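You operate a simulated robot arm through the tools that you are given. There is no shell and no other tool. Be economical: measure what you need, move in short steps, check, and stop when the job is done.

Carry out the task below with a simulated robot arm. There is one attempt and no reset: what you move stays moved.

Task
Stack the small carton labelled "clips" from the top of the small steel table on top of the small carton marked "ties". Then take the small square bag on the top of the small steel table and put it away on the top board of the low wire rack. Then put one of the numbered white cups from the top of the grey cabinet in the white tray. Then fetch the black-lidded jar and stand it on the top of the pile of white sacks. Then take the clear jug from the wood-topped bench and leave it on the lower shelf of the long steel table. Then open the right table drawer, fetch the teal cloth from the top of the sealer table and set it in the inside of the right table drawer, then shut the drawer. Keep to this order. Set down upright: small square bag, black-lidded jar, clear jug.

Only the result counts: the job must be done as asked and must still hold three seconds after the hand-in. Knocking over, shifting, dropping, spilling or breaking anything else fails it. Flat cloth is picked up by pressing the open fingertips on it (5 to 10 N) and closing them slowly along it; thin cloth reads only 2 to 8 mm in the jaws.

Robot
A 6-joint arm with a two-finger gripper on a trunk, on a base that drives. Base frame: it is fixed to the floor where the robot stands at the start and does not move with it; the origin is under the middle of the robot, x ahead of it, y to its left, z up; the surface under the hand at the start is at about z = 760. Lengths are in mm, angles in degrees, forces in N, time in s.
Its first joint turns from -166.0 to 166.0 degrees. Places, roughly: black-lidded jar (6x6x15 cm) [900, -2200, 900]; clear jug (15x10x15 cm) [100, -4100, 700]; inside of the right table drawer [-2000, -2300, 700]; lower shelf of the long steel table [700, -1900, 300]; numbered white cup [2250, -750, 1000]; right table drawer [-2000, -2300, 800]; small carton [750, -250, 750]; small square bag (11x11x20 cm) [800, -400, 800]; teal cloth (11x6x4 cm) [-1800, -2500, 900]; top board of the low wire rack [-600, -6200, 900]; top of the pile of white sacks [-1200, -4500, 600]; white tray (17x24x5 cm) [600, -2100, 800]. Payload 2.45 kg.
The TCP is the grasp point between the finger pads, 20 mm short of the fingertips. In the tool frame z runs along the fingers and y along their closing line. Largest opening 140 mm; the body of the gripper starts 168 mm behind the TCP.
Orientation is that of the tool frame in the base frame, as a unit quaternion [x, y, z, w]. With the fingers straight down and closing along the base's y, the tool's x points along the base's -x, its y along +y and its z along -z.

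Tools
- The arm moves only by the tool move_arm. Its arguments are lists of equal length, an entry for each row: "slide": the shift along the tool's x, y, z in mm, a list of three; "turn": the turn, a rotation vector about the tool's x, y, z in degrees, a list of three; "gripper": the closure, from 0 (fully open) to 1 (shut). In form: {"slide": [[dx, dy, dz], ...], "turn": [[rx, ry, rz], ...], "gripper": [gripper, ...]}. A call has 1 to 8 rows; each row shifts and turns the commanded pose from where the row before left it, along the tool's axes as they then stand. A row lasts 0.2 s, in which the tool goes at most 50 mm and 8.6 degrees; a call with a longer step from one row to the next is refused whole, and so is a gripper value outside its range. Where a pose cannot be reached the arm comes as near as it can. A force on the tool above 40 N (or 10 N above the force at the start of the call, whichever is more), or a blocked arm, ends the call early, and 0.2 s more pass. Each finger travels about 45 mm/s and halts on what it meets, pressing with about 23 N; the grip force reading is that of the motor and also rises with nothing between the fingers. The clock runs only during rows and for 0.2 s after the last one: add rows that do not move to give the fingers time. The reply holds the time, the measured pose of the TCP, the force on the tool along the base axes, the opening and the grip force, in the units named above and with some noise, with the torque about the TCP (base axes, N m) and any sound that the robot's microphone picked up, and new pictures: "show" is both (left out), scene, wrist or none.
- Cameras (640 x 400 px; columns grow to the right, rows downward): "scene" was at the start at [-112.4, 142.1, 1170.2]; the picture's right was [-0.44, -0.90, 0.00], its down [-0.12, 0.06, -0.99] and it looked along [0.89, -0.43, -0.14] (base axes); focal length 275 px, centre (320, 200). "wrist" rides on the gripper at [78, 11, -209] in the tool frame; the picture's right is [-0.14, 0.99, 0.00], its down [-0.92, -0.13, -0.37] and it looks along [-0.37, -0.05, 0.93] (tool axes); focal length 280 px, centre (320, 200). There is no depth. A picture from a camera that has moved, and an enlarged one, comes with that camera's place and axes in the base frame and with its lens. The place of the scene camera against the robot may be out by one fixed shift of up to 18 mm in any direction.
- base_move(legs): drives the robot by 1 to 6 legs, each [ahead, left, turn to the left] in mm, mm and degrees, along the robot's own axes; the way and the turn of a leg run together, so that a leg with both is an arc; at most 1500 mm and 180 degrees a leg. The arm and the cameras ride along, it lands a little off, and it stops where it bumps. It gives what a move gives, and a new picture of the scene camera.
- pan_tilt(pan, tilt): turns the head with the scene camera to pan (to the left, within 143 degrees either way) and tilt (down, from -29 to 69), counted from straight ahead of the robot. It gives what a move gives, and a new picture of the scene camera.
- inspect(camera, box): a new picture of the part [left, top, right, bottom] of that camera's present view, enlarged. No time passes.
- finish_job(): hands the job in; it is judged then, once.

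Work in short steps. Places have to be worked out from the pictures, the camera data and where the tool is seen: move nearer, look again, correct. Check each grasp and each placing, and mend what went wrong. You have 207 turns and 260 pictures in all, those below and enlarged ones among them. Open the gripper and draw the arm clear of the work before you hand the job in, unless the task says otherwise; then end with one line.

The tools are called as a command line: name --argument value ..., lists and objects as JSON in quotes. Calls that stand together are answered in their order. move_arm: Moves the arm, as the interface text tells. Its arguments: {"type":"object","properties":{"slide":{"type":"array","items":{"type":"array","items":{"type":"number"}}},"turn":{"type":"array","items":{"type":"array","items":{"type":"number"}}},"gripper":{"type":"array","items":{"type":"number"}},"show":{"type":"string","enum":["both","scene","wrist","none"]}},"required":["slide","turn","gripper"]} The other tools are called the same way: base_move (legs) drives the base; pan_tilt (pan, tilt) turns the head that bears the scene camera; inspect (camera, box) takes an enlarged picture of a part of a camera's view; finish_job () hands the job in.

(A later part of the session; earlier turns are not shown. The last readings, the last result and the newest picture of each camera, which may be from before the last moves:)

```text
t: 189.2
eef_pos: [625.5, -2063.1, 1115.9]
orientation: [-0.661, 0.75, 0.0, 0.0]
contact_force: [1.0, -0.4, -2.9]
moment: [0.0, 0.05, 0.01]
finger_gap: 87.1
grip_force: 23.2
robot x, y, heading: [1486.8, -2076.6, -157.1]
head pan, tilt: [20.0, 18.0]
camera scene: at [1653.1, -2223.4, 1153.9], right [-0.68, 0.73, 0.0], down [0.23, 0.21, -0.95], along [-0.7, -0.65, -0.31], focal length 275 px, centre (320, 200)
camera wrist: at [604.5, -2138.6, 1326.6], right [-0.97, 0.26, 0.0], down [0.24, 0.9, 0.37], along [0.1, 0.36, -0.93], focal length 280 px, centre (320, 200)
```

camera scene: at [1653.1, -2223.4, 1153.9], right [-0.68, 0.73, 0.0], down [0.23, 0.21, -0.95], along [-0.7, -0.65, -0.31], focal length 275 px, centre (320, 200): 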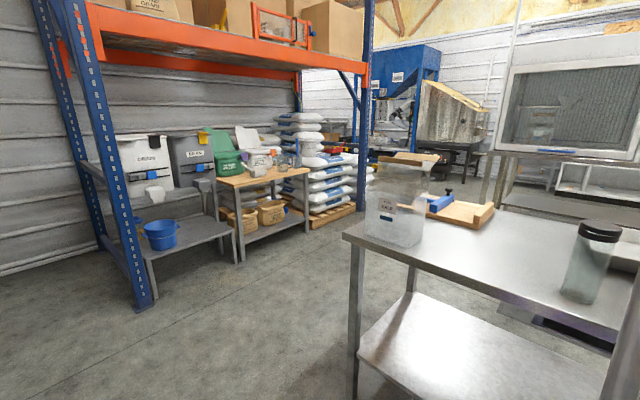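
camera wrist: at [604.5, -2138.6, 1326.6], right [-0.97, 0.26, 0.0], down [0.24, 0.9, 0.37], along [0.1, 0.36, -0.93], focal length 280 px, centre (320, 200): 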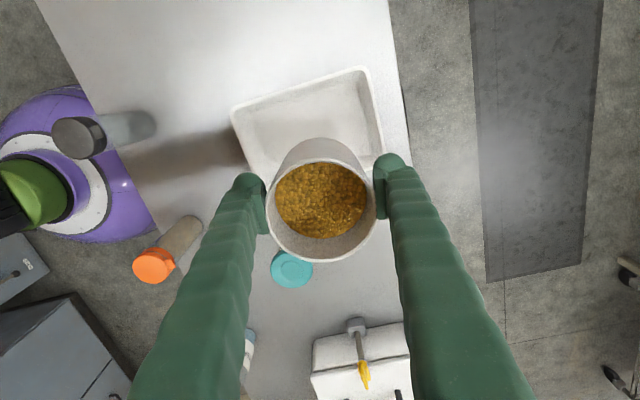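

Triangulated, the tray rim is at z≈822 with centre (641,-2067), and its 240×165 size matches. I shift 15 mm and lower toward the tray floor.

move_arm --slide '[[2, -15, 0], [0, 0, 45], [0, 0, 45], [0, 0, 45], [0, 0, 45], [0, 0, 45], [0, 0, 20], [0, 0, 0]]' --turn '[[0, 0, 0], [0, 0, 0], [0, 0, 0], [0, 0, 0], [0, 0, 0], [0, 0, 0], [0, 0, 0], [0, 0, 0]]' --gripper '[0.6, 0.6, 0.6, 0.6, 0.6, 0.6, 0.6, 0.6]' --show "wrist"

```text
t: 191.0
eef_pos: [639.1, -2069.6, 871.5]
orientation: [-0.661, 0.75, 0.0, 0.0]
contact_force: [0.8, -0.1, -3.8]
moment: [-0.01, -0.04, -0.02]
finger_gap: 86.6
grip_force: 23.1
robot x, y, heading: [1485.8, -2078.2, -157.3]
head pan, tilt: [20.0, 18.0]
camera wrist: at [618.2, -2144.2, 1081.9], right [-0.97, 0.26, 0.0], down [0.24, 0.9, 0.37], along [0.1, 0.36, -0.93], focal length 280 px, centre (320, 200)
```

wrist: 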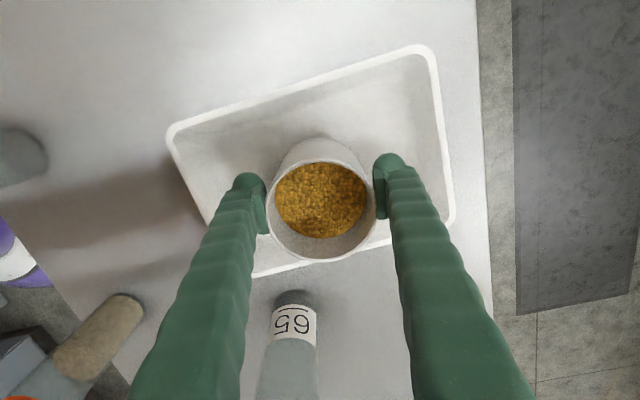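

The cup is centred over the tray. I lower in small rows.

move_arm --slide '[[0, 0, 5], [0, 0, 5], [0, 0, 4], [0, 0, 4], [0, 0, 0]]' --turn '[[0, 0, 0], [0, 0, 0], [0, 0, 0], [0, 0, 0], [0, 0, 0]]' --gripper '[0.6, 0.6, 0.6, 0.6, 0.6]' --show "none"

```text
t: 192.2
eef_pos: [638.6, -2069.6, 855.0]
orientation: [-0.661, 0.75, 0.0, 0.0]
contact_force: [0.4, -0.2, -1.9]
moment: [0.03, -0.05, -0.02]
finger_gap: 86.5
grip_force: 23.1
robot x, y, heading: [1484.1, -2078.6, -157.0]
head pan, tilt: [20.0, 18.0]
```

No contact yet, so I continue in 2–3 mm rows.

move_arm --slide '[[0, 0, 3], [0, 0, 3], [0, 0, 2.5], [0, 0, 2.5], [0, 0, 0]]' --turn '[[0, 0, 0], [0, 0, 0], [0, 0, 0], [0, 0, 0], [0, 0, 0]]' --gripper '[0.6, 0.6, 0.6, 0.6, 0.6]' --show "wrist"

```text
t: 193.4
eef_pos: [639.9, -2069.0, 844.4]
orientation: [-0.661, 0.75, 0.001, -0.001]
contact_force: [-1.9, -0.4, 26.6]
moment: [0.04, -0.02, -0.02]
finger_gap: 87.8
grip_force: 22.9
robot x, y, heading: [1484.9, -2075.4, -157.2]
head pan, tilt: [20.0, 18.0]
camera wrist: at [619.6, -2143.8, 1054.3], right [-0.97, 0.26, 0.0], down [0.24, 0.9, 0.37], along [0.1, 0.36, -0.93], focal length 280 px, centre (320, 200)
```

wrist: 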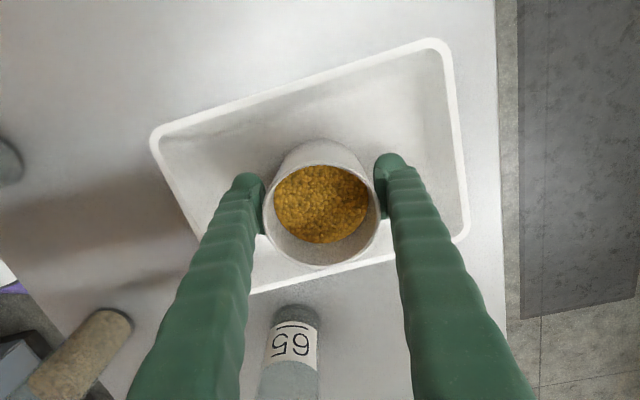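

Contact at 26 N with the cup inside the tray. I ease up, open gently and rise.

move_arm --slide '[[0, 0, -1.5], [0, 0, 0], [0, 0, 0], [0, 0, 0], [0, 0, 0]]' --turn '[[0, 0, 0], [0, 0, 0], [0, 0, 0], [0, 0, 0], [0, 0, 0]]' --gripper '[0.5, 0.3, 0.2, 0.15, 0.15]' --show "none"

move_arm --slide '[[0, 0, -15], [0, 0, -40], [0, 0, -45], [0, 0, -45], [0, 0, -45], [0, 0, -45], [0, 0, 0]]' --turn '[[0, 0, 0], [0, 0, 0], [0, 0, 0], [0, 0, 0], [0, 0, 0], [0, 0, 0], [0, 0, 0]]' --gripper '[0.15, 0.15, 0.15, 0.15, 0.15, 0.15, 0.15]' --show "wrist"

```text
t: 194.6
eef_pos: [639.1, -2066.8, 845.4]
orientation: [-0.661, 0.75, 0.0, -0.001]
contact_force: [-0.6, -0.9, -0.6]
moment: [0.02, -0.01, 0.0]
finger_gap: 119.0
grip_force: 0.1
robot x, y, heading: [1485.2, -2081.6, -157.3]
head pan, tilt: [20.0, 18.0]
```

```text
t: 196.2
eef_pos: [641.2, -2066.6, 1079.4]
orientation: [-0.661, 0.75, 0.0, 0.001]
contact_force: [-0.9, -0.6, -0.4]
moment: [-0.01, 0.0, 0.0]
finger_gap: 119.3
grip_force: 0.1
robot x, y, heading: [1485.1, -2078.6, -157.4]
head pan, tilt: [20.0, 18.0]
camera wrist: at [619.9, -2142.5, 1289.1], right [-0.97, 0.26, 0.0], down [0.24, 0.9, 0.37], along [0.1, 0.36, -0.93], focal length 280 px, centre (320, 200)
```

wrist: 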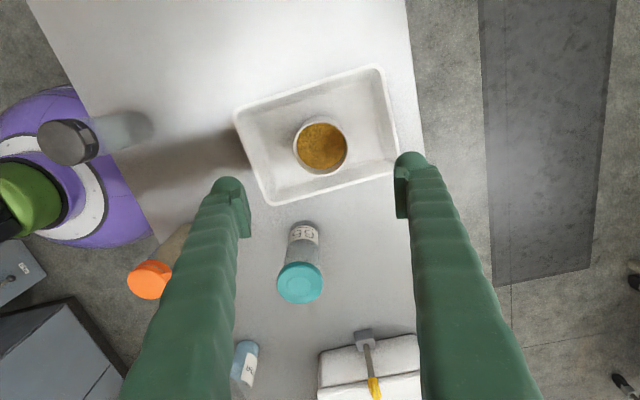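

The cup stands upright in the tray. The black-lidded jar triangulates to (953,-2165) with its top near z=922; I move above it.

move_arm --slide '[[7, -40, 0], [7, -40, 0], [7, -40, 0], [7, -40, 0], [7, -40, 0], [7, -40, 0], [7, -40, 0], [9, -41, 0]]' --turn '[[0, 0, 0], [0, 0, 0], [0, 0, 0], [0, 0, 0], [0, 0, 0], [0, 0, 0], [0, 0, 0], [0, 0, 0]]' --gripper '[0.15, 0.1, 0, 0, 0, 0, 0, 0]' --show "wrist"

```text
t: 198.0
eef_pos: [950.0, -2164.2, 1077.1]
orientation: [-0.661, 0.75, -0.001, 0.0]
contact_force: [0.2, -0.9, 0.1]
moment: [0.02, -0.03, 0.0]
finger_gap: 140.0
grip_force: 0.1
robot x, y, heading: [1483.9, -2078.2, -157.3]
head pan, tilt: [20.0, 18.0]
camera wrist: at [929.3, -2239.2, 1288.4], right [-0.97, 0.26, 0.0], down [0.24, 0.9, 0.37], along [0.1, 0.36, -0.93], focal length 280 px, centre (320, 200)
```

wrist: 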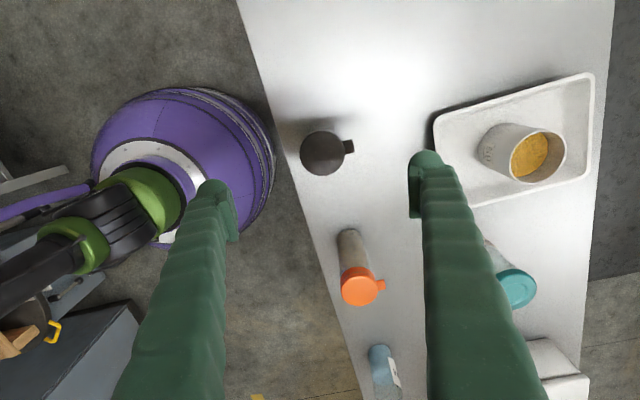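

Position confirmed; the lid has a tab toward −x, so I turn the fingers about 80° so that the tab lies between them.

move_arm --slide '[[0, 0, 0], [0, 0, 0], [0, 0, 0], [0, 0, 0], [0, 0, 0], [0, 0, 0], [0, 0, 0], [0, 0, 0]]' --turn '[[0, 0, -8.5], [0, 0, -8.5], [0, 0, -8.5], [0, 0, -8.5], [0, 0, -8.5], [0, 0, -8.5], [0, 0, -8.5], [0, 0, -8.5]]' --gripper '[0, 0, 0, 0, 0, 0, 0, 0]' --show "none"

move_arm --slide '[[0, 0, 0], [0, 0, 0], [0, 0, 40], [0, 0, 40], [0, 0, 0]]' --turn '[[0, 0, -8.5], [0, 0, -3], [0, 0, 0], [0, 0, 0], [0, 0, 0]]' --gripper '[0, 0, 0, 0, 0]' --show "wrist"

```text
t: 199.8
eef_pos: [951.3, -2165.6, 1079.4]
orientation: [0.968, -0.25, 0.001, 0.001]
contact_force: [-0.7, 0.0, -0.9]
moment: [0.0, -0.02, -0.01]
finger_gap: 139.9
grip_force: 0.0
robot x, y, heading: [1486.1, -2078.1, -157.2]
head pan, tilt: [20.0, 18.0]
```

```text
t: 201.0
eef_pos: [950.9, -2164.6, 1000.3]
orientation: [0.988, -0.153, 0.0, 0.0]
contact_force: [-0.2, -0.4, 0.1]
moment: [-0.02, -0.03, -0.02]
finger_gap: 140.2
grip_force: 0.2
robot x, y, heading: [1483.5, -2081.8, -157.2]
head pan, tilt: [20.0, 18.0]
camera wrist: at [1020.9, -2198.4, 1209.8], right [-0.43, -0.9, 0.0], down [-0.84, 0.4, 0.37], along [-0.33, 0.16, -0.93], focal length 280 px, centre (320, 200)
```

wrist: 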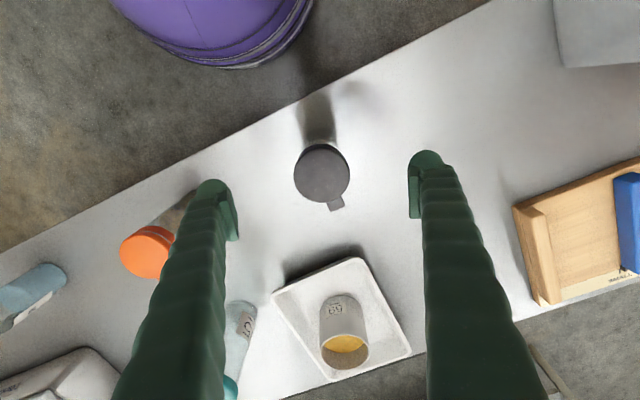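

The lid is centred and the tab is clear of the pads. I lower to z=860 and close.

move_arm --slide '[[3, 0, 40], [0, 0, 40], [0, 0, 40], [0, 0, 20], [0, 0, 0], [0, 0, 0], [0, 0, 0], [0, 0, 0]]' --turn '[[0, 0, 0], [0, 0, 0], [0, 0, 0], [0, 0, 0], [0, 0, 0], [0, 0, 0], [0, 0, 0], [0, 0, 0]]' --gripper '[0, 0, 0, 0, 0.3, 0.4, 0.5, 0.6]' --show "wrist"

move_arm --slide '[[0, 0, 0], [0, 0, 0], [0, 0, 0], [0, 0, 0], [0, 0, 0]]' --turn '[[0, 0, 0], [0, 0, 0], [0, 0, 0], [0, 0, 0], [0, 0, 0]]' --gripper '[0.7, 0.8, 0.8, 0.8, 0.8]' --show "none"

```text
t: 202.8
eef_pos: [953.2, -2166.8, 858.3]
orientation: [0.988, -0.153, 0.0, 0.0]
contact_force: [0.3, -0.3, -0.5]
moment: [0.0, 0.02, 0.03]
finger_gap: 58.7
grip_force: 1.6
robot x, y, heading: [1481.9, -2079.3, -157.2]
head pan, tilt: [20.0, 18.0]
camera wrist: at [1023.8, -2200.1, 1068.7], right [-0.43, -0.9, 0.0], down [-0.84, 0.4, 0.37], along [-0.33, 0.16, -0.93], focal length 280 px, centre (320, 200)
```

wrist: 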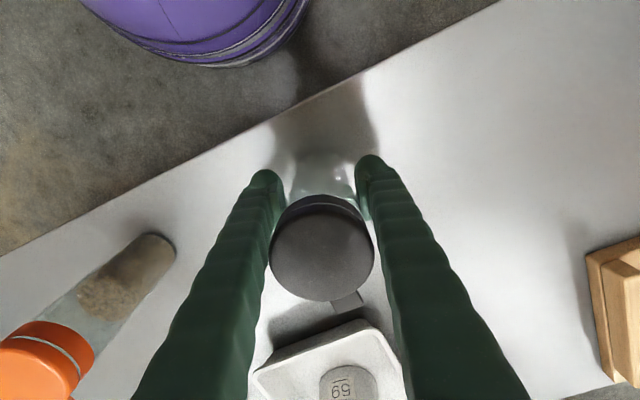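

```text
t: 204.0
eef_pos: [952.1, -2167.2, 859.0]
orientation: [0.988, -0.154, 0.0, 0.0]
contact_force: [-0.5, -0.8, 1.1]
moment: [0.04, 0.04, -0.01]
finger_gap: 56.4
grip_force: 23.2
robot x, y, heading: [1482.4, -2080.3, -157.4]
head pan, tilt: [20.0, 18.0]
```

The jar is gripped at 56 mm. I lift it, check, then back away from the table.

move_arm --slide '[[0, 0, -20], [0, 0, -40], [0, 0, -45], [0, 0, -45], [0, 0, -45], [0, 0, -45], [0, 0, -40], [0, 0, 0]]' --turn '[[0, 0, 0], [0, 0, 0], [0, 0, 0], [0, 0, 0], [0, 0, 0], [0, 0, 0], [0, 0, 0], [0, 0, 0]]' --gripper '[0.8, 0.8, 0.8, 0.8, 0.8, 0.8, 0.8, 0.8]' --show "wrist"

```text
t: 205.8
eef_pos: [954.8, -2168.7, 1141.2]
orientation: [0.988, -0.155, 0.0, 0.0]
contact_force: [0.9, -0.4, -1.4]
moment: [-0.01, 0.0, -0.01]
finger_gap: 56.9
grip_force: 22.6
robot x, y, heading: [1482.6, -2078.4, -157.4]
head pan, tilt: [20.0, 18.0]
camera wrist: at [1025.6, -2201.8, 1350.9], right [-0.43, -0.9, 0.0], down [-0.84, 0.4, 0.37], along [-0.33, 0.16, -0.93], focal length 280 px, centre (320, 200)
```

wrist: 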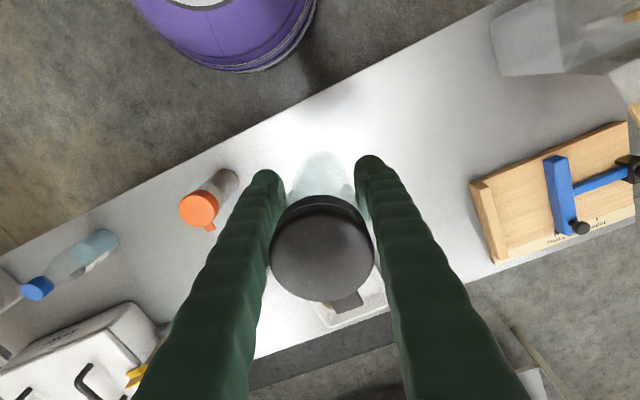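

Jar is secure. I back away from the table and drive round its end along the cross-aisle to near the sack pile.

base_move --legs '[[-247, 103, 0], [461, 1108, 0], [1154, -480, 0], [1108, -461, 0]]'

pan_tilt --pan 45 --tilt 20

```text
t: 224.9
eef_pos: [-1182.4, -3415.6, 1141.0]
orientation: [0.989, -0.149, 0.0, 0.0]
contact_force: [0.2, -0.2, -1.1]
moment: [-0.01, -0.02, 0.04]
finger_gap: 56.8
grip_force: 22.6
robot x, y, heading: [-654.2, -3321.6, -156.9]
head pan, tilt: [20.0, 18.0]
camera scene: at [-483.4, -3464.7, 1153.8], right [-0.68, 0.73, 0.0], down [0.23, 0.21, -0.95], along [-0.69, -0.65, -0.31], focal length 275 px, centre (320, 200)
```

scene: 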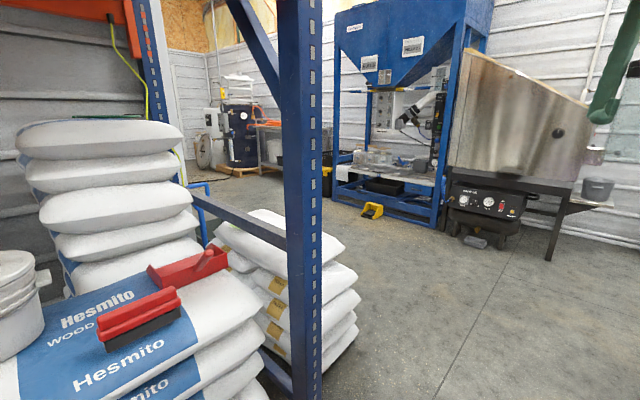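

```text
t: 225.8
eef_pos: [-1183.0, -3416.9, 1140.6]
orientation: [0.989, -0.15, -0.001, 0.0]
contact_force: [0.0, 0.6, -1.1]
moment: [0.02, -0.01, -0.02]
finger_gap: 56.9
grip_force: 23.0
robot x, y, heading: [-650.7, -3324.4, -156.7]
head pan, tilt: [45.0, 20.0]
camera scene: at [-450.0, -3487.3, 1150.6], right [-0.93, 0.37, 0.0], down [0.13, 0.32, -0.94], along [-0.35, -0.87, -0.34], focal length 275 px, centre (320, 200)
```

scene: 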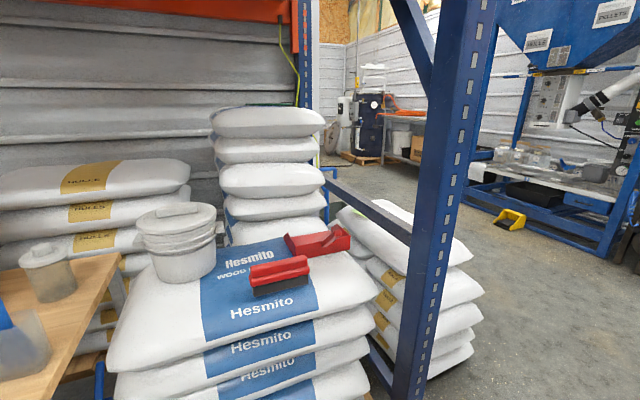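

The target is the plain white pile just outside the rack upright. I drive in front of it and turn the arm toward −y.

base_move --legs '[[640, -205, 0], [0, 0, 80]]'

move_arm --slide '[[0, 0, 0]]' --turn '[[0, 0, 0]]' --gripper '[0.8]' --show "wrist"

```text
t: 233.0
eef_pos: [-1319.3, -3925.7, 1141.1]
orientation: [0.852, 0.523, 0.0, 0.0]
contact_force: [-0.7, -0.4, -1.8]
moment: [0.02, -0.01, 0.02]
finger_gap: 56.5
grip_force: 22.6
robot x, y, heading: [-1322.4, -3391.2, -76.7]
head pan, tilt: [45.0, 20.0]
camera scene: at [-1121.8, -3204.4, 1150.6], right [-0.52, -0.85, 0.0], down [-0.29, 0.18, -0.94], along [0.8, -0.49, -0.34], focal length 275 px, centre (320, 200)
```

scene: 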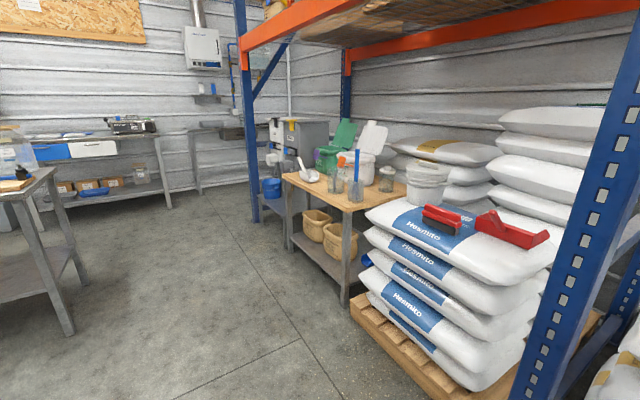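

```text
t: 233.4
eef_pos: [-1317.7, -3926.8, 1140.5]
orientation: [0.852, 0.523, 0.0, 0.0]
contact_force: [0.0, 0.5, -1.1]
moment: [-0.01, -0.03, -0.03]
finger_gap: 56.3
grip_force: 23.1
robot x, y, heading: [-1320.9, -3391.6, -76.6]
head pan, tilt: [45.0, 20.0]
camera wrist: at [-1273.5, -3860.6, 1350.5], right [0.82, -0.57, 0.0], down [-0.53, -0.76, 0.37], along [-0.21, -0.3, -0.93], focal length 280 px, centre (320, 200)
```

wrist: 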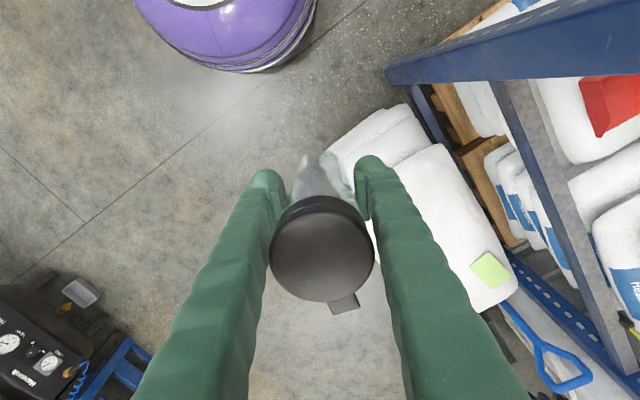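

The top sack spans roughly x −1400..−1080, y −4130..−4715, with a note at its far end. I aim for the crown near (-1240,-4400), so I drive up closer first.

base_move --legs '[[221, 10, 0]]'

move_arm --slide '[[22, 39, 0], [22, 39, 0], [22, 39, 0], [22, 39, 0], [22, 39, 0], [0, 0, 0]]' --turn '[[0, 0, 0], [0, 0, 0], [0, 0, 0], [0, 0, 0], [0, 0, 0], [0, 0, 0]]' --gripper '[0.8, 0.8, 0.8, 0.8, 0.8, 0.8]' --show "wrist"

```text
t: 235.1
eef_pos: [-1255.4, -4143.2, 1140.6]
orientation: [0.852, 0.524, 0.0, 0.0]
contact_force: [-0.6, 0.6, -1.6]
moment: [0.01, 0.0, 0.0]
finger_gap: 56.6
grip_force: 22.9
robot x, y, heading: [-1262.0, -3605.3, -76.5]
head pan, tilt: [45.0, 20.0]
camera scene: at [-1059.8, -3420.6, 1150.6], right [-0.52, -0.85, 0.0], down [-0.29, 0.18, -0.94], along [0.8, -0.49, -0.34], focal length 275 px, centre (320, 200)
```

scene: 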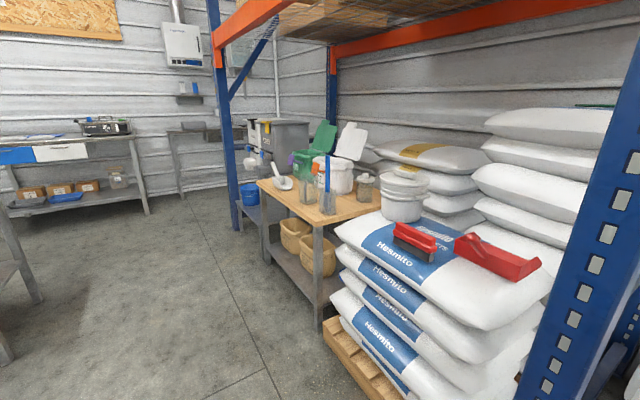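

```text
t: 236.5
eef_pos: [-1033.9, -4133.1, 1141.0]
orientation: [0.852, 0.523, 0.0, 0.0]
contact_force: [0.5, 0.6, -1.0]
moment: [0.01, -0.01, -0.01]
finger_gap: 56.2
grip_force: 22.6
robot x, y, heading: [-1255.6, -3604.5, -76.7]
head pan, tilt: [45.0, 20.0]
camera wrist: at [-988.6, -4067.0, 1350.0], right [0.82, -0.57, 0.0], down [-0.53, -0.76, 0.37], along [-0.21, -0.3, -0.93], focal length 280 px, centre (320, 200)
```

wrist: 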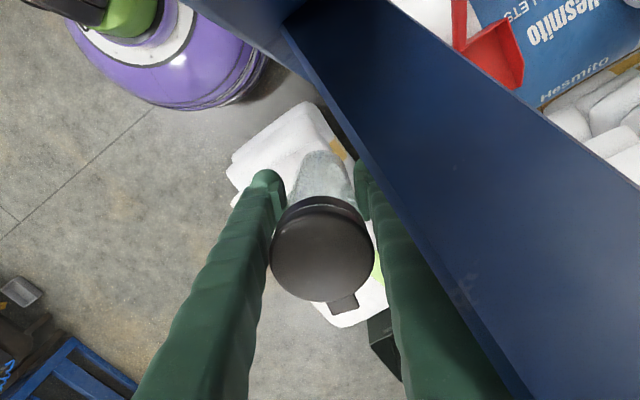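

I mis-signed that slide and drifted toward the rack beam; no contact occurred. I return exactly along the same path.

move_arm --slide '[[-22, -39, 0], [-22, -39, 0], [-22, -39, 0], [-22, -39, 0], [-22, -39, 0], [0, 0, 0]]' --turn '[[0, 0, 0], [0, 0, 0], [0, 0, 0], [0, 0, 0], [0, 0, 0], [0, 0, 0]]' --gripper '[0.8, 0.8, 0.8, 0.8, 0.8, 0.8]' --show "none"

move_arm --slide '[[-40, 20, 0], [-40, 20, 0], [-40, 20, 0], [-40, 20, 0], [-40, 20, 0], [-36, 20, 0], [0, 0, 0]]' --turn '[[0, 0, 0], [0, 0, 0], [0, 0, 0], [0, 0, 0], [0, 0, 0], [0, 0, 0], [0, 0, 0]]' --gripper '[0.8, 0.8, 0.8, 0.8, 0.8, 0.8, 0.8]' --show "wrist"

```text
t: 237.9
eef_pos: [-1257.4, -4142.6, 1141.2]
orientation: [0.852, 0.523, 0.0, 0.001]
contact_force: [0.1, 0.0, -1.7]
moment: [0.02, -0.05, 0.0]
finger_gap: 56.2
grip_force: 22.8
robot x, y, heading: [-1256.2, -3608.6, -76.4]
head pan, tilt: [45.0, 20.0]
```

```text
t: 239.5
eef_pos: [-1257.3, -4408.1, 1142.5]
orientation: [0.852, 0.524, 0.0, -0.001]
contact_force: [0.2, 0.5, -0.9]
moment: [-0.03, 0.02, -0.02]
finger_gap: 56.5
grip_force: 22.5
robot x, y, heading: [-1259.1, -3602.3, -76.4]
head pan, tilt: [45.0, 20.0]
camera wrist: at [-1213.2, -4341.9, 1352.7], right [0.82, -0.57, 0.0], down [-0.53, -0.76, 0.37], along [-0.21, -0.3, -0.93], focal length 280 px, centre (320, 200)
```

wrist: 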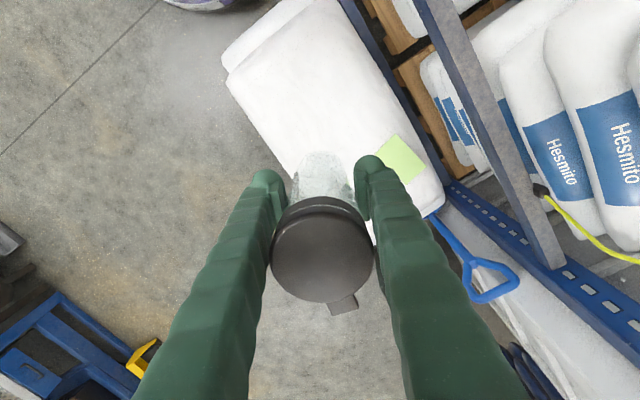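

Directly below is the sack's middle. I shift a little toward its centre and lower to z≈760.

move_arm --slide '[[-15, 24, 20], [0, 0, 48], [0, 0, 48], [0, 0, 48], [0, 0, 48], [0, 0, 48], [0, 0, 48], [0, 0, 48]]' --turn '[[0, 0, 0], [0, 0, 0], [0, 0, 0], [0, 0, 0], [0, 0, 0], [0, 0, 0], [0, 0, 0], [0, 0, 0]]' --gripper '[0.8, 0.8, 0.8, 0.8, 0.8, 0.8, 0.8, 0.8]' --show "wrist"

pan_tilt --pan 15 --tilt 35

```text
t: 241.3
eef_pos: [-1244.9, -4432.0, 781.6]
orientation: [0.852, 0.524, 0.0, 0.001]
contact_force: [0.7, 0.7, -1.5]
moment: [-0.01, 0.0, 0.0]
finger_gap: 56.3
grip_force: 23.1
robot x, y, heading: [-1259.9, -3604.6, -76.6]
head pan, tilt: [45.0, 20.0]
camera wrist: at [-1200.6, -4365.7, 992.1], right [0.82, -0.57, 0.0], down [-0.53, -0.76, 0.37], along [-0.21, -0.3, -0.93], focal length 280 px, centre (320, 200)
```

wrist: 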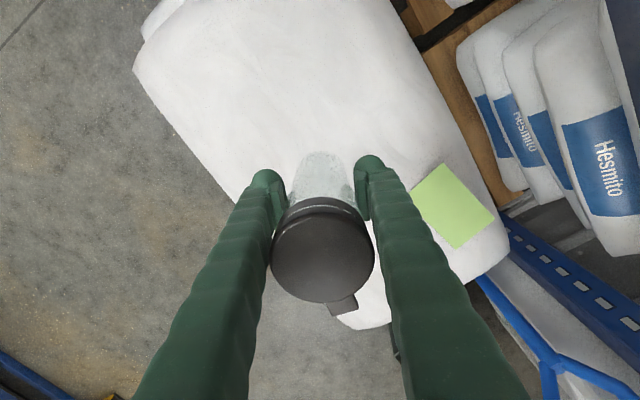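

```text
t: 242.2
eef_pos: [-1245.7, -4433.0, 782.9]
orientation: [0.852, 0.523, -0.001, 0.0]
contact_force: [-0.8, -0.4, -0.6]
moment: [0.02, -0.04, -0.02]
finger_gap: 56.1
grip_force: 23.0
robot x, y, heading: [-1261.8, -3603.6, -76.4]
head pan, tilt: [15.0, 35.0]
camera scene: at [-1097.1, -3449.5, 1126.8], right [-0.88, -0.48, 0.0], down [-0.27, 0.5, -0.82], along [0.39, -0.72, -0.57], focal length 275 px, centre (320, 200)
```

scene: 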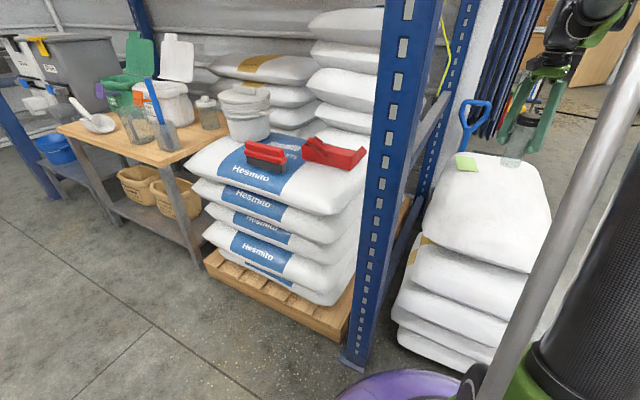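

The jar hovers over the middle/rear of the top sack. I lower the rest of the way in stages.

move_arm --slide '[[0, 0, 30], [0, 0, 20], [0, 0, 8], [0, 0, 6], [0, 0, 0]]' --turn '[[0, 0, 0], [0, 0, 0], [0, 0, 0], [0, 0, 0], [0, 0, 0]]' --gripper '[0.8, 0.8, 0.8, 0.8, 0.8]' --show "scene"

```text
t: 243.4
eef_pos: [-1242.2, -4433.3, 719.8]
orientation: [0.852, 0.524, 0.0, 0.0]
contact_force: [-0.2, 0.4, -0.6]
moment: [0.0, -0.01, 0.02]
finger_gap: 56.2
grip_force: 23.3
robot x, y, heading: [-1258.7, -3607.1, -76.6]
head pan, tilt: [15.0, 35.0]
camera scene: at [-1097.1, -3449.5, 1126.8], right [-0.88, -0.48, 0.0], down [-0.27, 0.5, -0.82], along [0.39, -0.72, -0.57], focal length 275 px, centre (320, 200)
```

scene: 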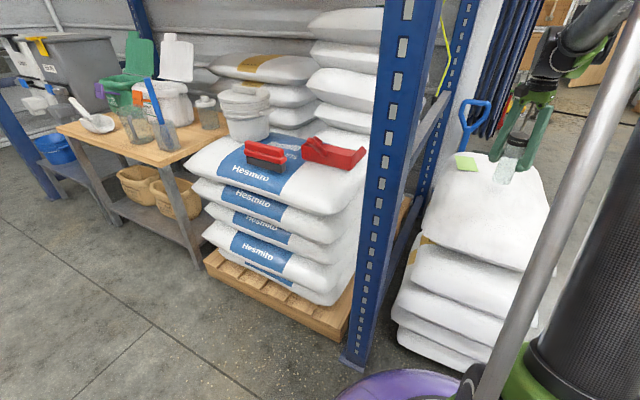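

No contact yet; I continue with small rows.

move_arm --slide '[[0, 0, 4], [0, 0, 4], [0, 0, 4], [0, 0, 3], [0, 0, 0]]' --turn '[[0, 0, 0], [0, 0, 0], [0, 0, 0], [0, 0, 0], [0, 0, 0]]' --gripper '[0.8, 0.8, 0.8, 0.8, 0.8]' --show "none"

inspect --camera "scene" --box '[420, 90, 580, 220]'

```text
t: 244.6
eef_pos: [-1241.3, -4432.6, 705.1]
orientation: [0.852, 0.524, -0.001, -0.001]
contact_force: [0.9, -0.2, -0.7]
moment: [0.03, 0.02, 0.02]
finger_gap: 56.4
grip_force: 23.2
robot x, y, heading: [-1259.2, -3605.9, -76.4]
head pan, tilt: [15.0, 35.0]
```

```text
3.08 times, centred on (500, 155) of scene
camera zoom: at [-1097.1, -3449.5, 1126.8], right [-0.88, -0.48, 0.0], down [-0.27, 0.5, -0.82], along [0.39, -0.72, -0.57], focal length 845 px, centre (-234, 338)
```

zoom: 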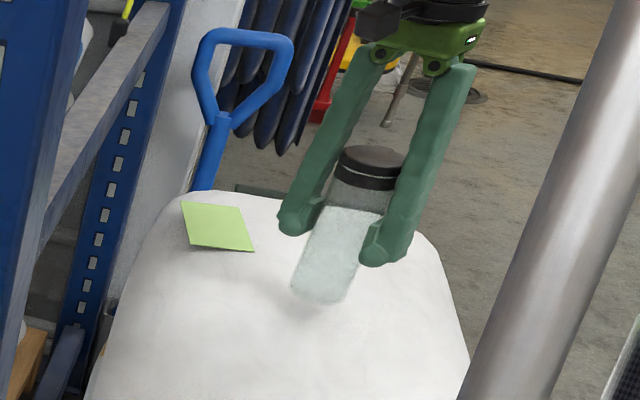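

Almost touching. I continue with 2–3 mm rows.

move_arm --slide '[[0, 0, 3], [0, 0, 3], [0, 0, 3], [0, 0, 3], [0, 0, 0]]' --turn '[[0, 0, 0], [0, 0, 0], [0, 0, 0], [0, 0, 0], [0, 0, 0]]' --gripper '[0.8, 0.8, 0.8, 0.8, 0.8]' --show "none"

```text
t: 245.8
eef_pos: [-1241.7, -4431.1, 692.4]
orientation: [0.852, 0.523, 0.001, 0.0]
contact_force: [0.2, 0.1, -1.3]
moment: [0.05, 0.03, -0.02]
finger_gap: 56.1
grip_force: 22.7
robot x, y, heading: [-1256.4, -3604.2, -76.5]
head pan, tilt: [15.0, 35.0]
```

move_arm --slide '[[0, 0, 3], [0, 0, 3], [0, 0, 3], [0, 0, 3], [0, 0, 0]]' --turn '[[0, 0, 0], [0, 0, 0], [0, 0, 0], [0, 0, 0], [0, 0, 0]]' --gripper '[0.8, 0.8, 0.8, 0.8, 0.8]' --show "none"

inspect --camera "scene" --box '[420, 90, 580, 220]'

```text
t: 247.0
eef_pos: [-1241.4, -4432.3, 681.3]
orientation: [0.852, 0.523, 0.0, 0.0]
contact_force: [0.8, 0.3, -1.4]
moment: [-0.01, 0.01, 0.0]
finger_gap: 56.5
grip_force: 23.3
robot x, y, heading: [-1261.5, -3603.1, -76.5]
head pan, tilt: [15.0, 35.0]
```

```text
3.08 times, centred on (500, 155) of scene
camera zoom: at [-1097.1, -3449.5, 1126.8], right [-0.88, -0.48, 0.0], down [-0.27, 0.5, -0.82], along [0.39, -0.72, -0.57], focal length 845 px, centre (-234, 338)
```

zoom: 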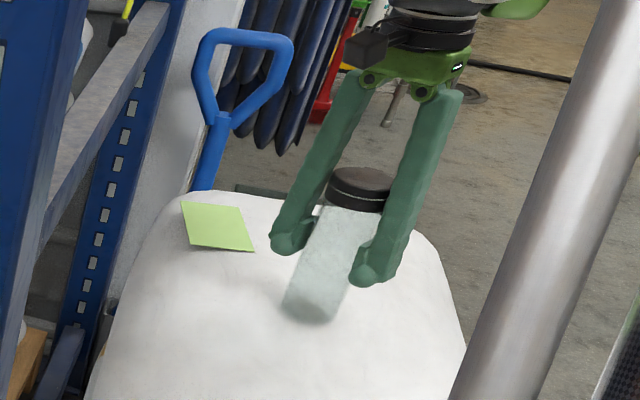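

The contact shadow is now close under the jar, so I keep lowering in small rows.

move_arm --slide '[[0, 0, 3], [0, 0, 3], [0, 0, 2], [0, 0, 2], [0, 0, 0]]' --turn '[[0, 0, 0], [0, 0, 0], [0, 0, 0], [0, 0, 0], [0, 0, 0]]' --gripper '[0.8, 0.8, 0.8, 0.8, 0.8]' --show "none"

move_arm --slide '[[0, 0, 2], [0, 0, 2], [0, 0, 0]]' --turn '[[0, 0, 0], [0, 0, 0], [0, 0, 0]]' --gripper '[0.8, 0.8, 0.8]' --show "none"

```text
t: 248.2
eef_pos: [-1240.8, -4431.0, 673.9]
orientation: [0.852, 0.523, -0.002, 0.0]
contact_force: [5.0, -2.5, 26.2]
moment: [-0.15, 0.11, 0.06]
finger_gap: 56.2
grip_force: 23.3
robot x, y, heading: [-1262.6, -3606.1, -76.5]
head pan, tilt: [15.0, 35.0]
```

```text
t: 249.0
eef_pos: [-1242.3, -4430.6, 668.8]
orientation: [0.852, 0.524, 0.0, 0.001]
contact_force: [4.5, -0.5, 26.1]
moment: [-0.16, 0.16, 0.05]
finger_gap: 56.4
grip_force: 22.7
robot x, y, heading: [-1257.2, -3602.4, -76.4]
head pan, tilt: [15.0, 35.0]
```

Contact reached. I ease up 3 mm and check before opening.

move_arm --slide '[[0, 0, -1.5], [0, 0, 0]]' --turn '[[0, 0, 0], [0, 0, 0]]' --gripper '[0.8, 0.8]' --show "none"

inspect --camera "scene" --box '[420, 90, 580, 220]'

```text
t: 249.6
eef_pos: [-1240.0, -4432.9, 670.2]
orientation: [0.852, 0.524, 0.0, -0.001]
contact_force: [-0.1, 0.0, -1.8]
moment: [-0.01, 0.0, -0.01]
finger_gap: 55.9
grip_force: 22.9
robot x, y, heading: [-1260.4, -3605.1, -76.7]
head pan, tilt: [15.0, 35.0]
```

```text
3.08 times, centred on (500, 155) of scene
camera zoom: at [-1097.2, -3449.5, 1126.8], right [-0.88, -0.48, 0.0], down [-0.27, 0.5, -0.82], along [0.39, -0.72, -0.57], focal length 845 px, centre (-234, 338)
```

zoom: 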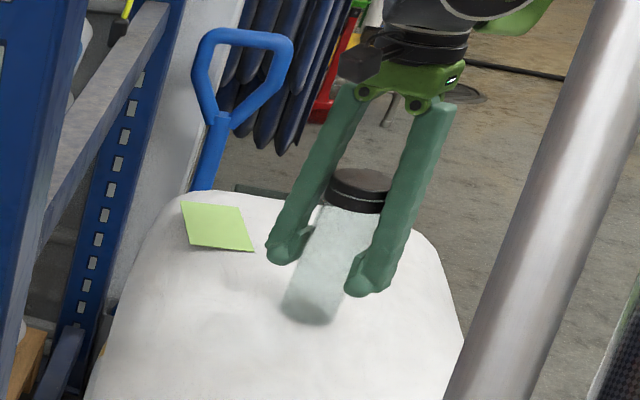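

The jar is upright and within about a millimetre of the surface. I open the fingers gradually.

move_arm --slide '[[0, 0, 1], [0, 0, 0], [0, 0, 0], [0, 0, 0], [0, 0, 0], [0, 0, 0]]' --turn '[[0, 0, 0], [0, 0, 0], [0, 0, 0], [0, 0, 0], [0, 0, 0], [0, 0, 0]]' --gripper '[0.8, 0.58, 0.54, 0.5, 0.4, 0.3]' --show "none"

inspect --camera "scene" --box '[420, 90, 580, 220]'

```text
t: 251.0
eef_pos: [-1242.0, -4431.8, 667.5]
orientation: [0.853, 0.522, 0.0, 0.001]
contact_force: [0.6, -0.3, 0.1]
moment: [-0.01, -0.02, -0.01]
finger_gap: 98.2
grip_force: 0.1
robot x, y, heading: [-1259.1, -3605.0, -76.3]
head pan, tilt: [15.0, 35.0]
```

```text
3.08 times, centred on (500, 155) of scene
camera zoom: at [-1097.1, -3449.5, 1126.8], right [-0.88, -0.48, 0.0], down [-0.27, 0.5, -0.82], along [0.39, -0.72, -0.57], focal length 845 px, centre (-234, 338)
```

zoom: 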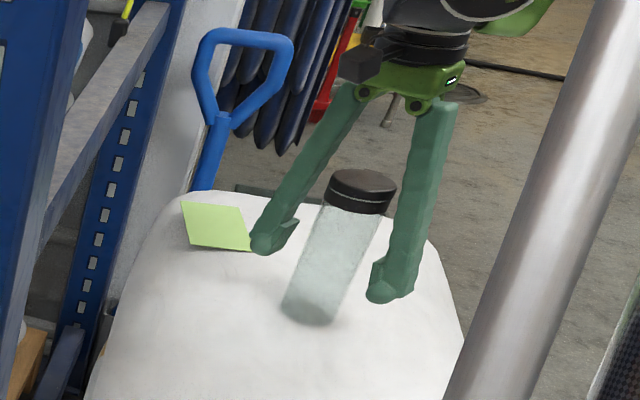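

Jar stands by itself. I rise straight up with this opening so the note isn't touched.

move_arm --slide '[[0, 0, -30], [0, 0, -45], [0, 0, -48], [0, 0, -48], [0, 0, -48], [0, 0, -48], [0, 0, -48], [0, 0, -48]]' --turn '[[0, 0, 0], [0, 0, 0], [0, 0, 0], [0, 0, 0], [0, 0, 0], [0, 0, 0], [0, 0, 0], [0, 0, 0]]' --gripper '[0.3, 0.3, 0.3, 0.3, 0.3, 0.3, 0.3, 0.3]' --show "wrist"

inspect --camera "scene" --box '[420, 90, 580, 220]'

```text
t: 252.8
eef_pos: [-1241.7, -4432.2, 1032.1]
orientation: [0.852, 0.524, 0.001, 0.0]
contact_force: [-0.2, 0.2, -0.3]
moment: [-0.01, 0.02, 0.03]
finger_gap: 98.3
grip_force: 0.1
robot x, y, heading: [-1260.6, -3607.2, -76.5]
head pan, tilt: [15.0, 35.0]
camera wrist: at [-1197.5, -4365.2, 1241.2], right [0.82, -0.57, 0.0], down [-0.53, -0.76, 0.37], along [-0.21, -0.3, -0.93], focal length 280 px, centre (320, 200)
```

wrist: 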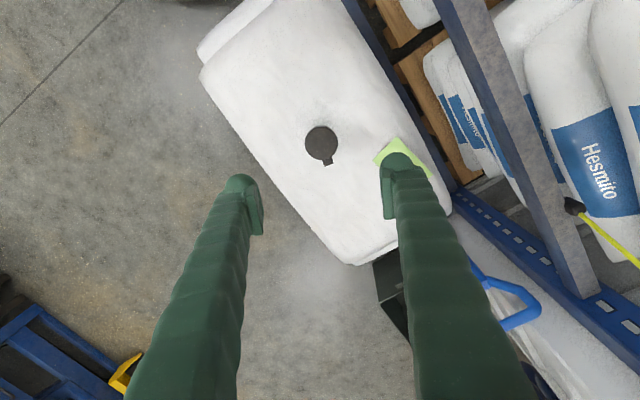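

```text
3.08 times, centred on (500, 155) of scene
camera zoom: at [-1097.1, -3449.5, 1126.8], right [-0.88, -0.48, 0.0], down [-0.27, 0.5, -0.82], along [0.39, -0.72, -0.57], focal length 845 px, centre (-234, 338)
```

zoom: 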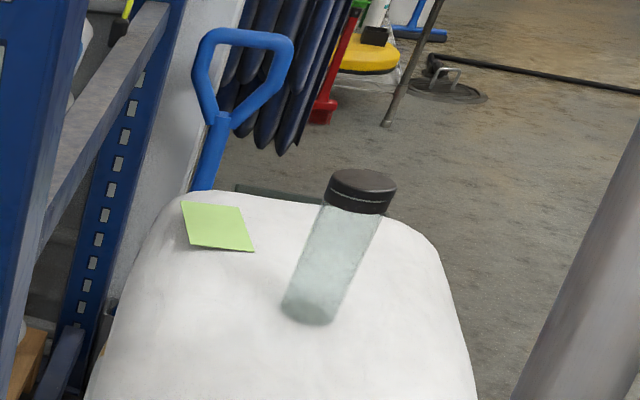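

Jar is upright on the sack. I draw the arm in, back away, and drive to the front of the wood-topped bench.

move_arm --slide '[[40, -20, 0], [40, -20, 0], [40, -20, 0], [40, -20, 0], [40, -20, -20], [30, -15, -40], [0, 0, 0]]' --turn '[[0, 0, 0], [0, 0, 0], [0, 0, 0], [0, 0, 0], [0, 0, 0], [0, 0, 0], [0, 0, 0]]' --gripper '[0.3, 0.3, 0.3, 0.3, 0, 0, 0]' --show "none"

base_move --legs '[[-224, 54, 0], [294, 1225, 0]]'

pan_tilt --pan 15 --tilt 25

```text
refused: row 6 steps farther than a row can; nothing moved
```

```text
t: 256.3
eef_pos: [-1056.0, -4206.7, 1030.8]
orientation: [0.86, 0.51, -0.001, 0.001]
contact_force: [-1.4, 0.0, 0.4]
moment: [0.0, -0.04, 0.01]
finger_gap: 98.2
grip_force: 0.1
robot x, y, heading: [-1043.6, -3382.4, -77.5]
head pan, tilt: [15.0, 35.0]
stopped in leg 2: the robot was blocked; the commanded pose is now the measured one
camera scene: at [-883.7, -3227.4, 1126.9], right [-0.89, -0.46, 0.0], down [-0.26, 0.51, -0.82], along [0.38, -0.73, -0.57], focal length 275 px, centre (320, 200)
```

scene: 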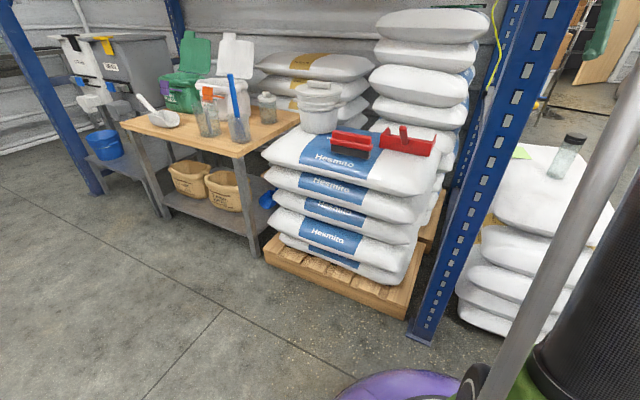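

```text
t: 257.1
eef_pos: [-1053.8, -4207.5, 1031.0]
orientation: [0.859, 0.512, 0.001, 0.001]
contact_force: [-1.1, -0.1, 0.2]
moment: [0.0, 0.0, 0.0]
finger_gap: 97.9
grip_force: 0.1
robot x, y, heading: [-1046.5, -3380.9, -77.6]
head pan, tilt: [15.0, 25.0]
camera scene: at [-882.9, -3230.7, 1142.8], right [-0.89, -0.46, 0.0], down [-0.19, 0.37, -0.91], along [0.42, -0.8, -0.42], focal length 275 px, centre (320, 200)
```

scene: 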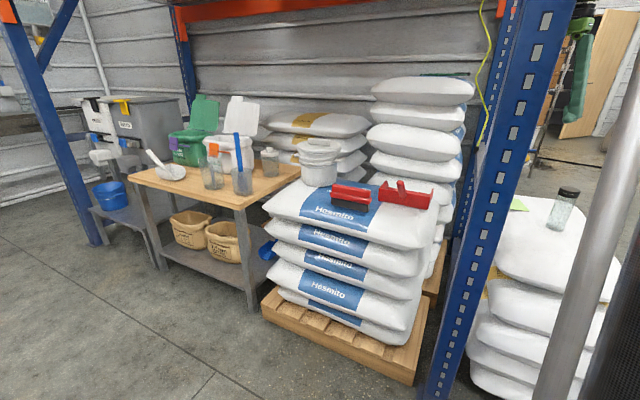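

The tuck was refused, so the extended arm brushed the rack upright and the base stopped; nothing appears moved and the jar still stands. I back off −x, then away in +y.

base_move --legs '[[-28, -127, 0], [-380, 84, 0]]'

```text
t: 260.4
eef_pos: [-1185.8, -3818.5, 1029.1]
orientation: [0.86, 0.51, 0.0, 0.0]
contact_force: [-0.4, 0.0, -0.6]
moment: [0.0, 0.02, 0.02]
finger_gap: 98.0
grip_force: 0.1
robot x, y, heading: [-1180.1, -2990.2, -77.6]
head pan, tilt: [15.0, 25.0]
camera scene: at [-1013.8, -2843.5, 1142.5], right [-0.89, -0.46, 0.0], down [-0.19, 0.38, -0.91], along [0.42, -0.8, -0.42], focal length 275 px, centre (320, 200)
```

scene: 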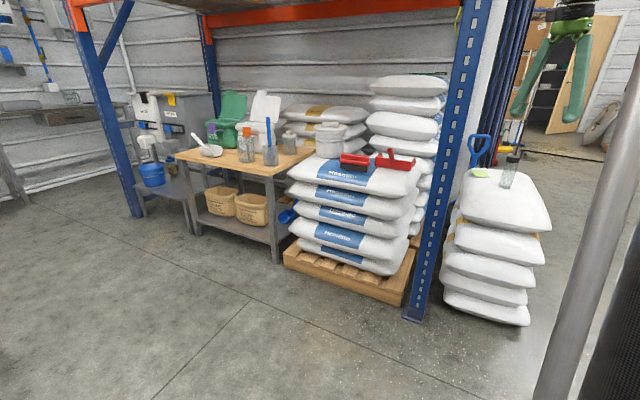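

Clear. Now I tuck the arm in with valid steps.

move_arm --slide '[[36, -20, 0], [36, -20, 0], [36, -20, 0], [36, -20, 0], [36, -20, -15], [36, -20, -20], [0, 0, 0]]' --turn '[[0, 0, 0], [0, 0, 0], [0, 0, 0], [0, 0, 0], [0, 0, 0], [0, 0, 0], [0, 0, 0]]' --gripper '[0.3, 0.3, 0.3, 0, 0, 0, 0]' --show "none"

inspect --camera "scene" --box '[180, 70, 340, 190]'

```text
t: 262.0
eef_pos: [-1189.4, -3571.0, 1066.4]
orientation: [0.86, 0.511, 0.0, 0.0]
contact_force: [0.1, 0.4, -0.2]
moment: [0.0, -0.01, 0.0]
finger_gap: 140.0
grip_force: 0.1
robot x, y, heading: [-1179.9, -2992.5, -77.6]
head pan, tilt: [15.0, 25.0]
```

```text
3.33 times, centred on (260, 130) of scene
camera zoom: at [-1013.8, -2843.5, 1142.5], right [-0.89, -0.46, 0.0], down [-0.19, 0.38, -0.91], along [0.42, -0.8, -0.42], focal length 916 px, centre (520, 433)
```

zoom: 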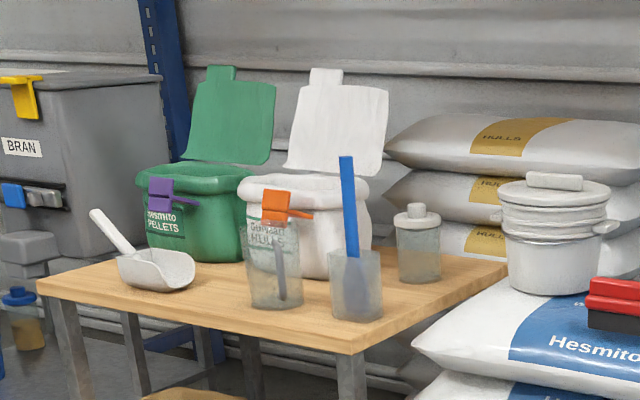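

The clear jug seems to be the middle vessel at about (120,-4050), beside a cup holding a blue spatula. I drive in front of it for a closer look.

base_move --legs '[[578, 1184, 0]]'

move_arm --slide '[[0, 0, 0]]' --turn '[[0, 0, 0]]' --gripper '[0]' --show "wrist"

```text
t: 268.6
eef_pos: [86.9, -3884.7, 1064.6]
orientation: [0.861, 0.509, 0.0, 0.0]
contact_force: [-0.2, -0.1, -0.1]
moment: [0.0, -0.01, -0.01]
finger_gap: 139.9
grip_force: 0.1
robot x, y, heading: [105.4, -3304.2, -78.0]
head pan, tilt: [15.0, 25.0]
camera scene: at [269.4, -3159.1, 1142.5], right [-0.89, -0.46, 0.0], down [-0.19, 0.38, -0.91], along [0.41, -0.81, -0.42], focal length 275 px, centre (320, 200)
```

scene: 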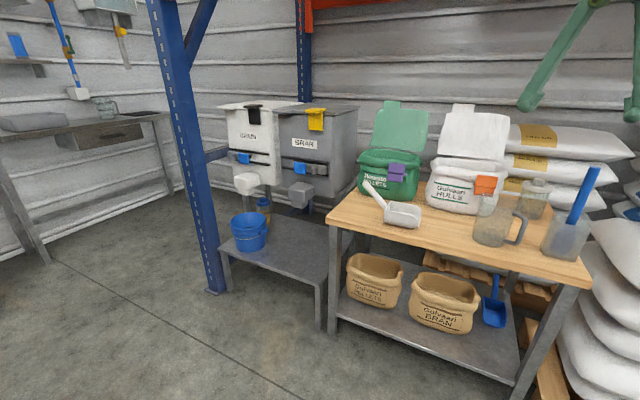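

```text
t: 269.0
eef_pos: [88.6, -3884.6, 1065.3]
orientation: [0.861, 0.509, -0.001, 0.0]
contact_force: [1.0, -0.4, -0.2]
moment: [0.01, 0.02, 0.02]
finger_gap: 139.7
grip_force: 0.0
robot x, y, heading: [104.0, -3307.4, -77.9]
head pan, tilt: [15.0, 25.0]
camera wrist: at [135.5, -3820.6, 1275.0], right [0.8, -0.6, 0.0], down [-0.56, -0.74, 0.37], along [-0.22, -0.3, -0.93], focal length 280 px, centre (320, 200)
```

wrist: 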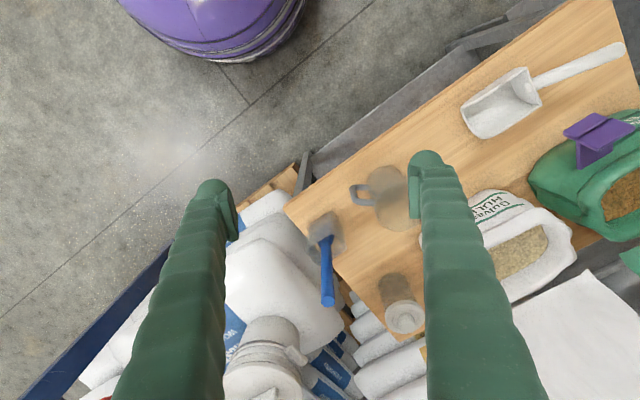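

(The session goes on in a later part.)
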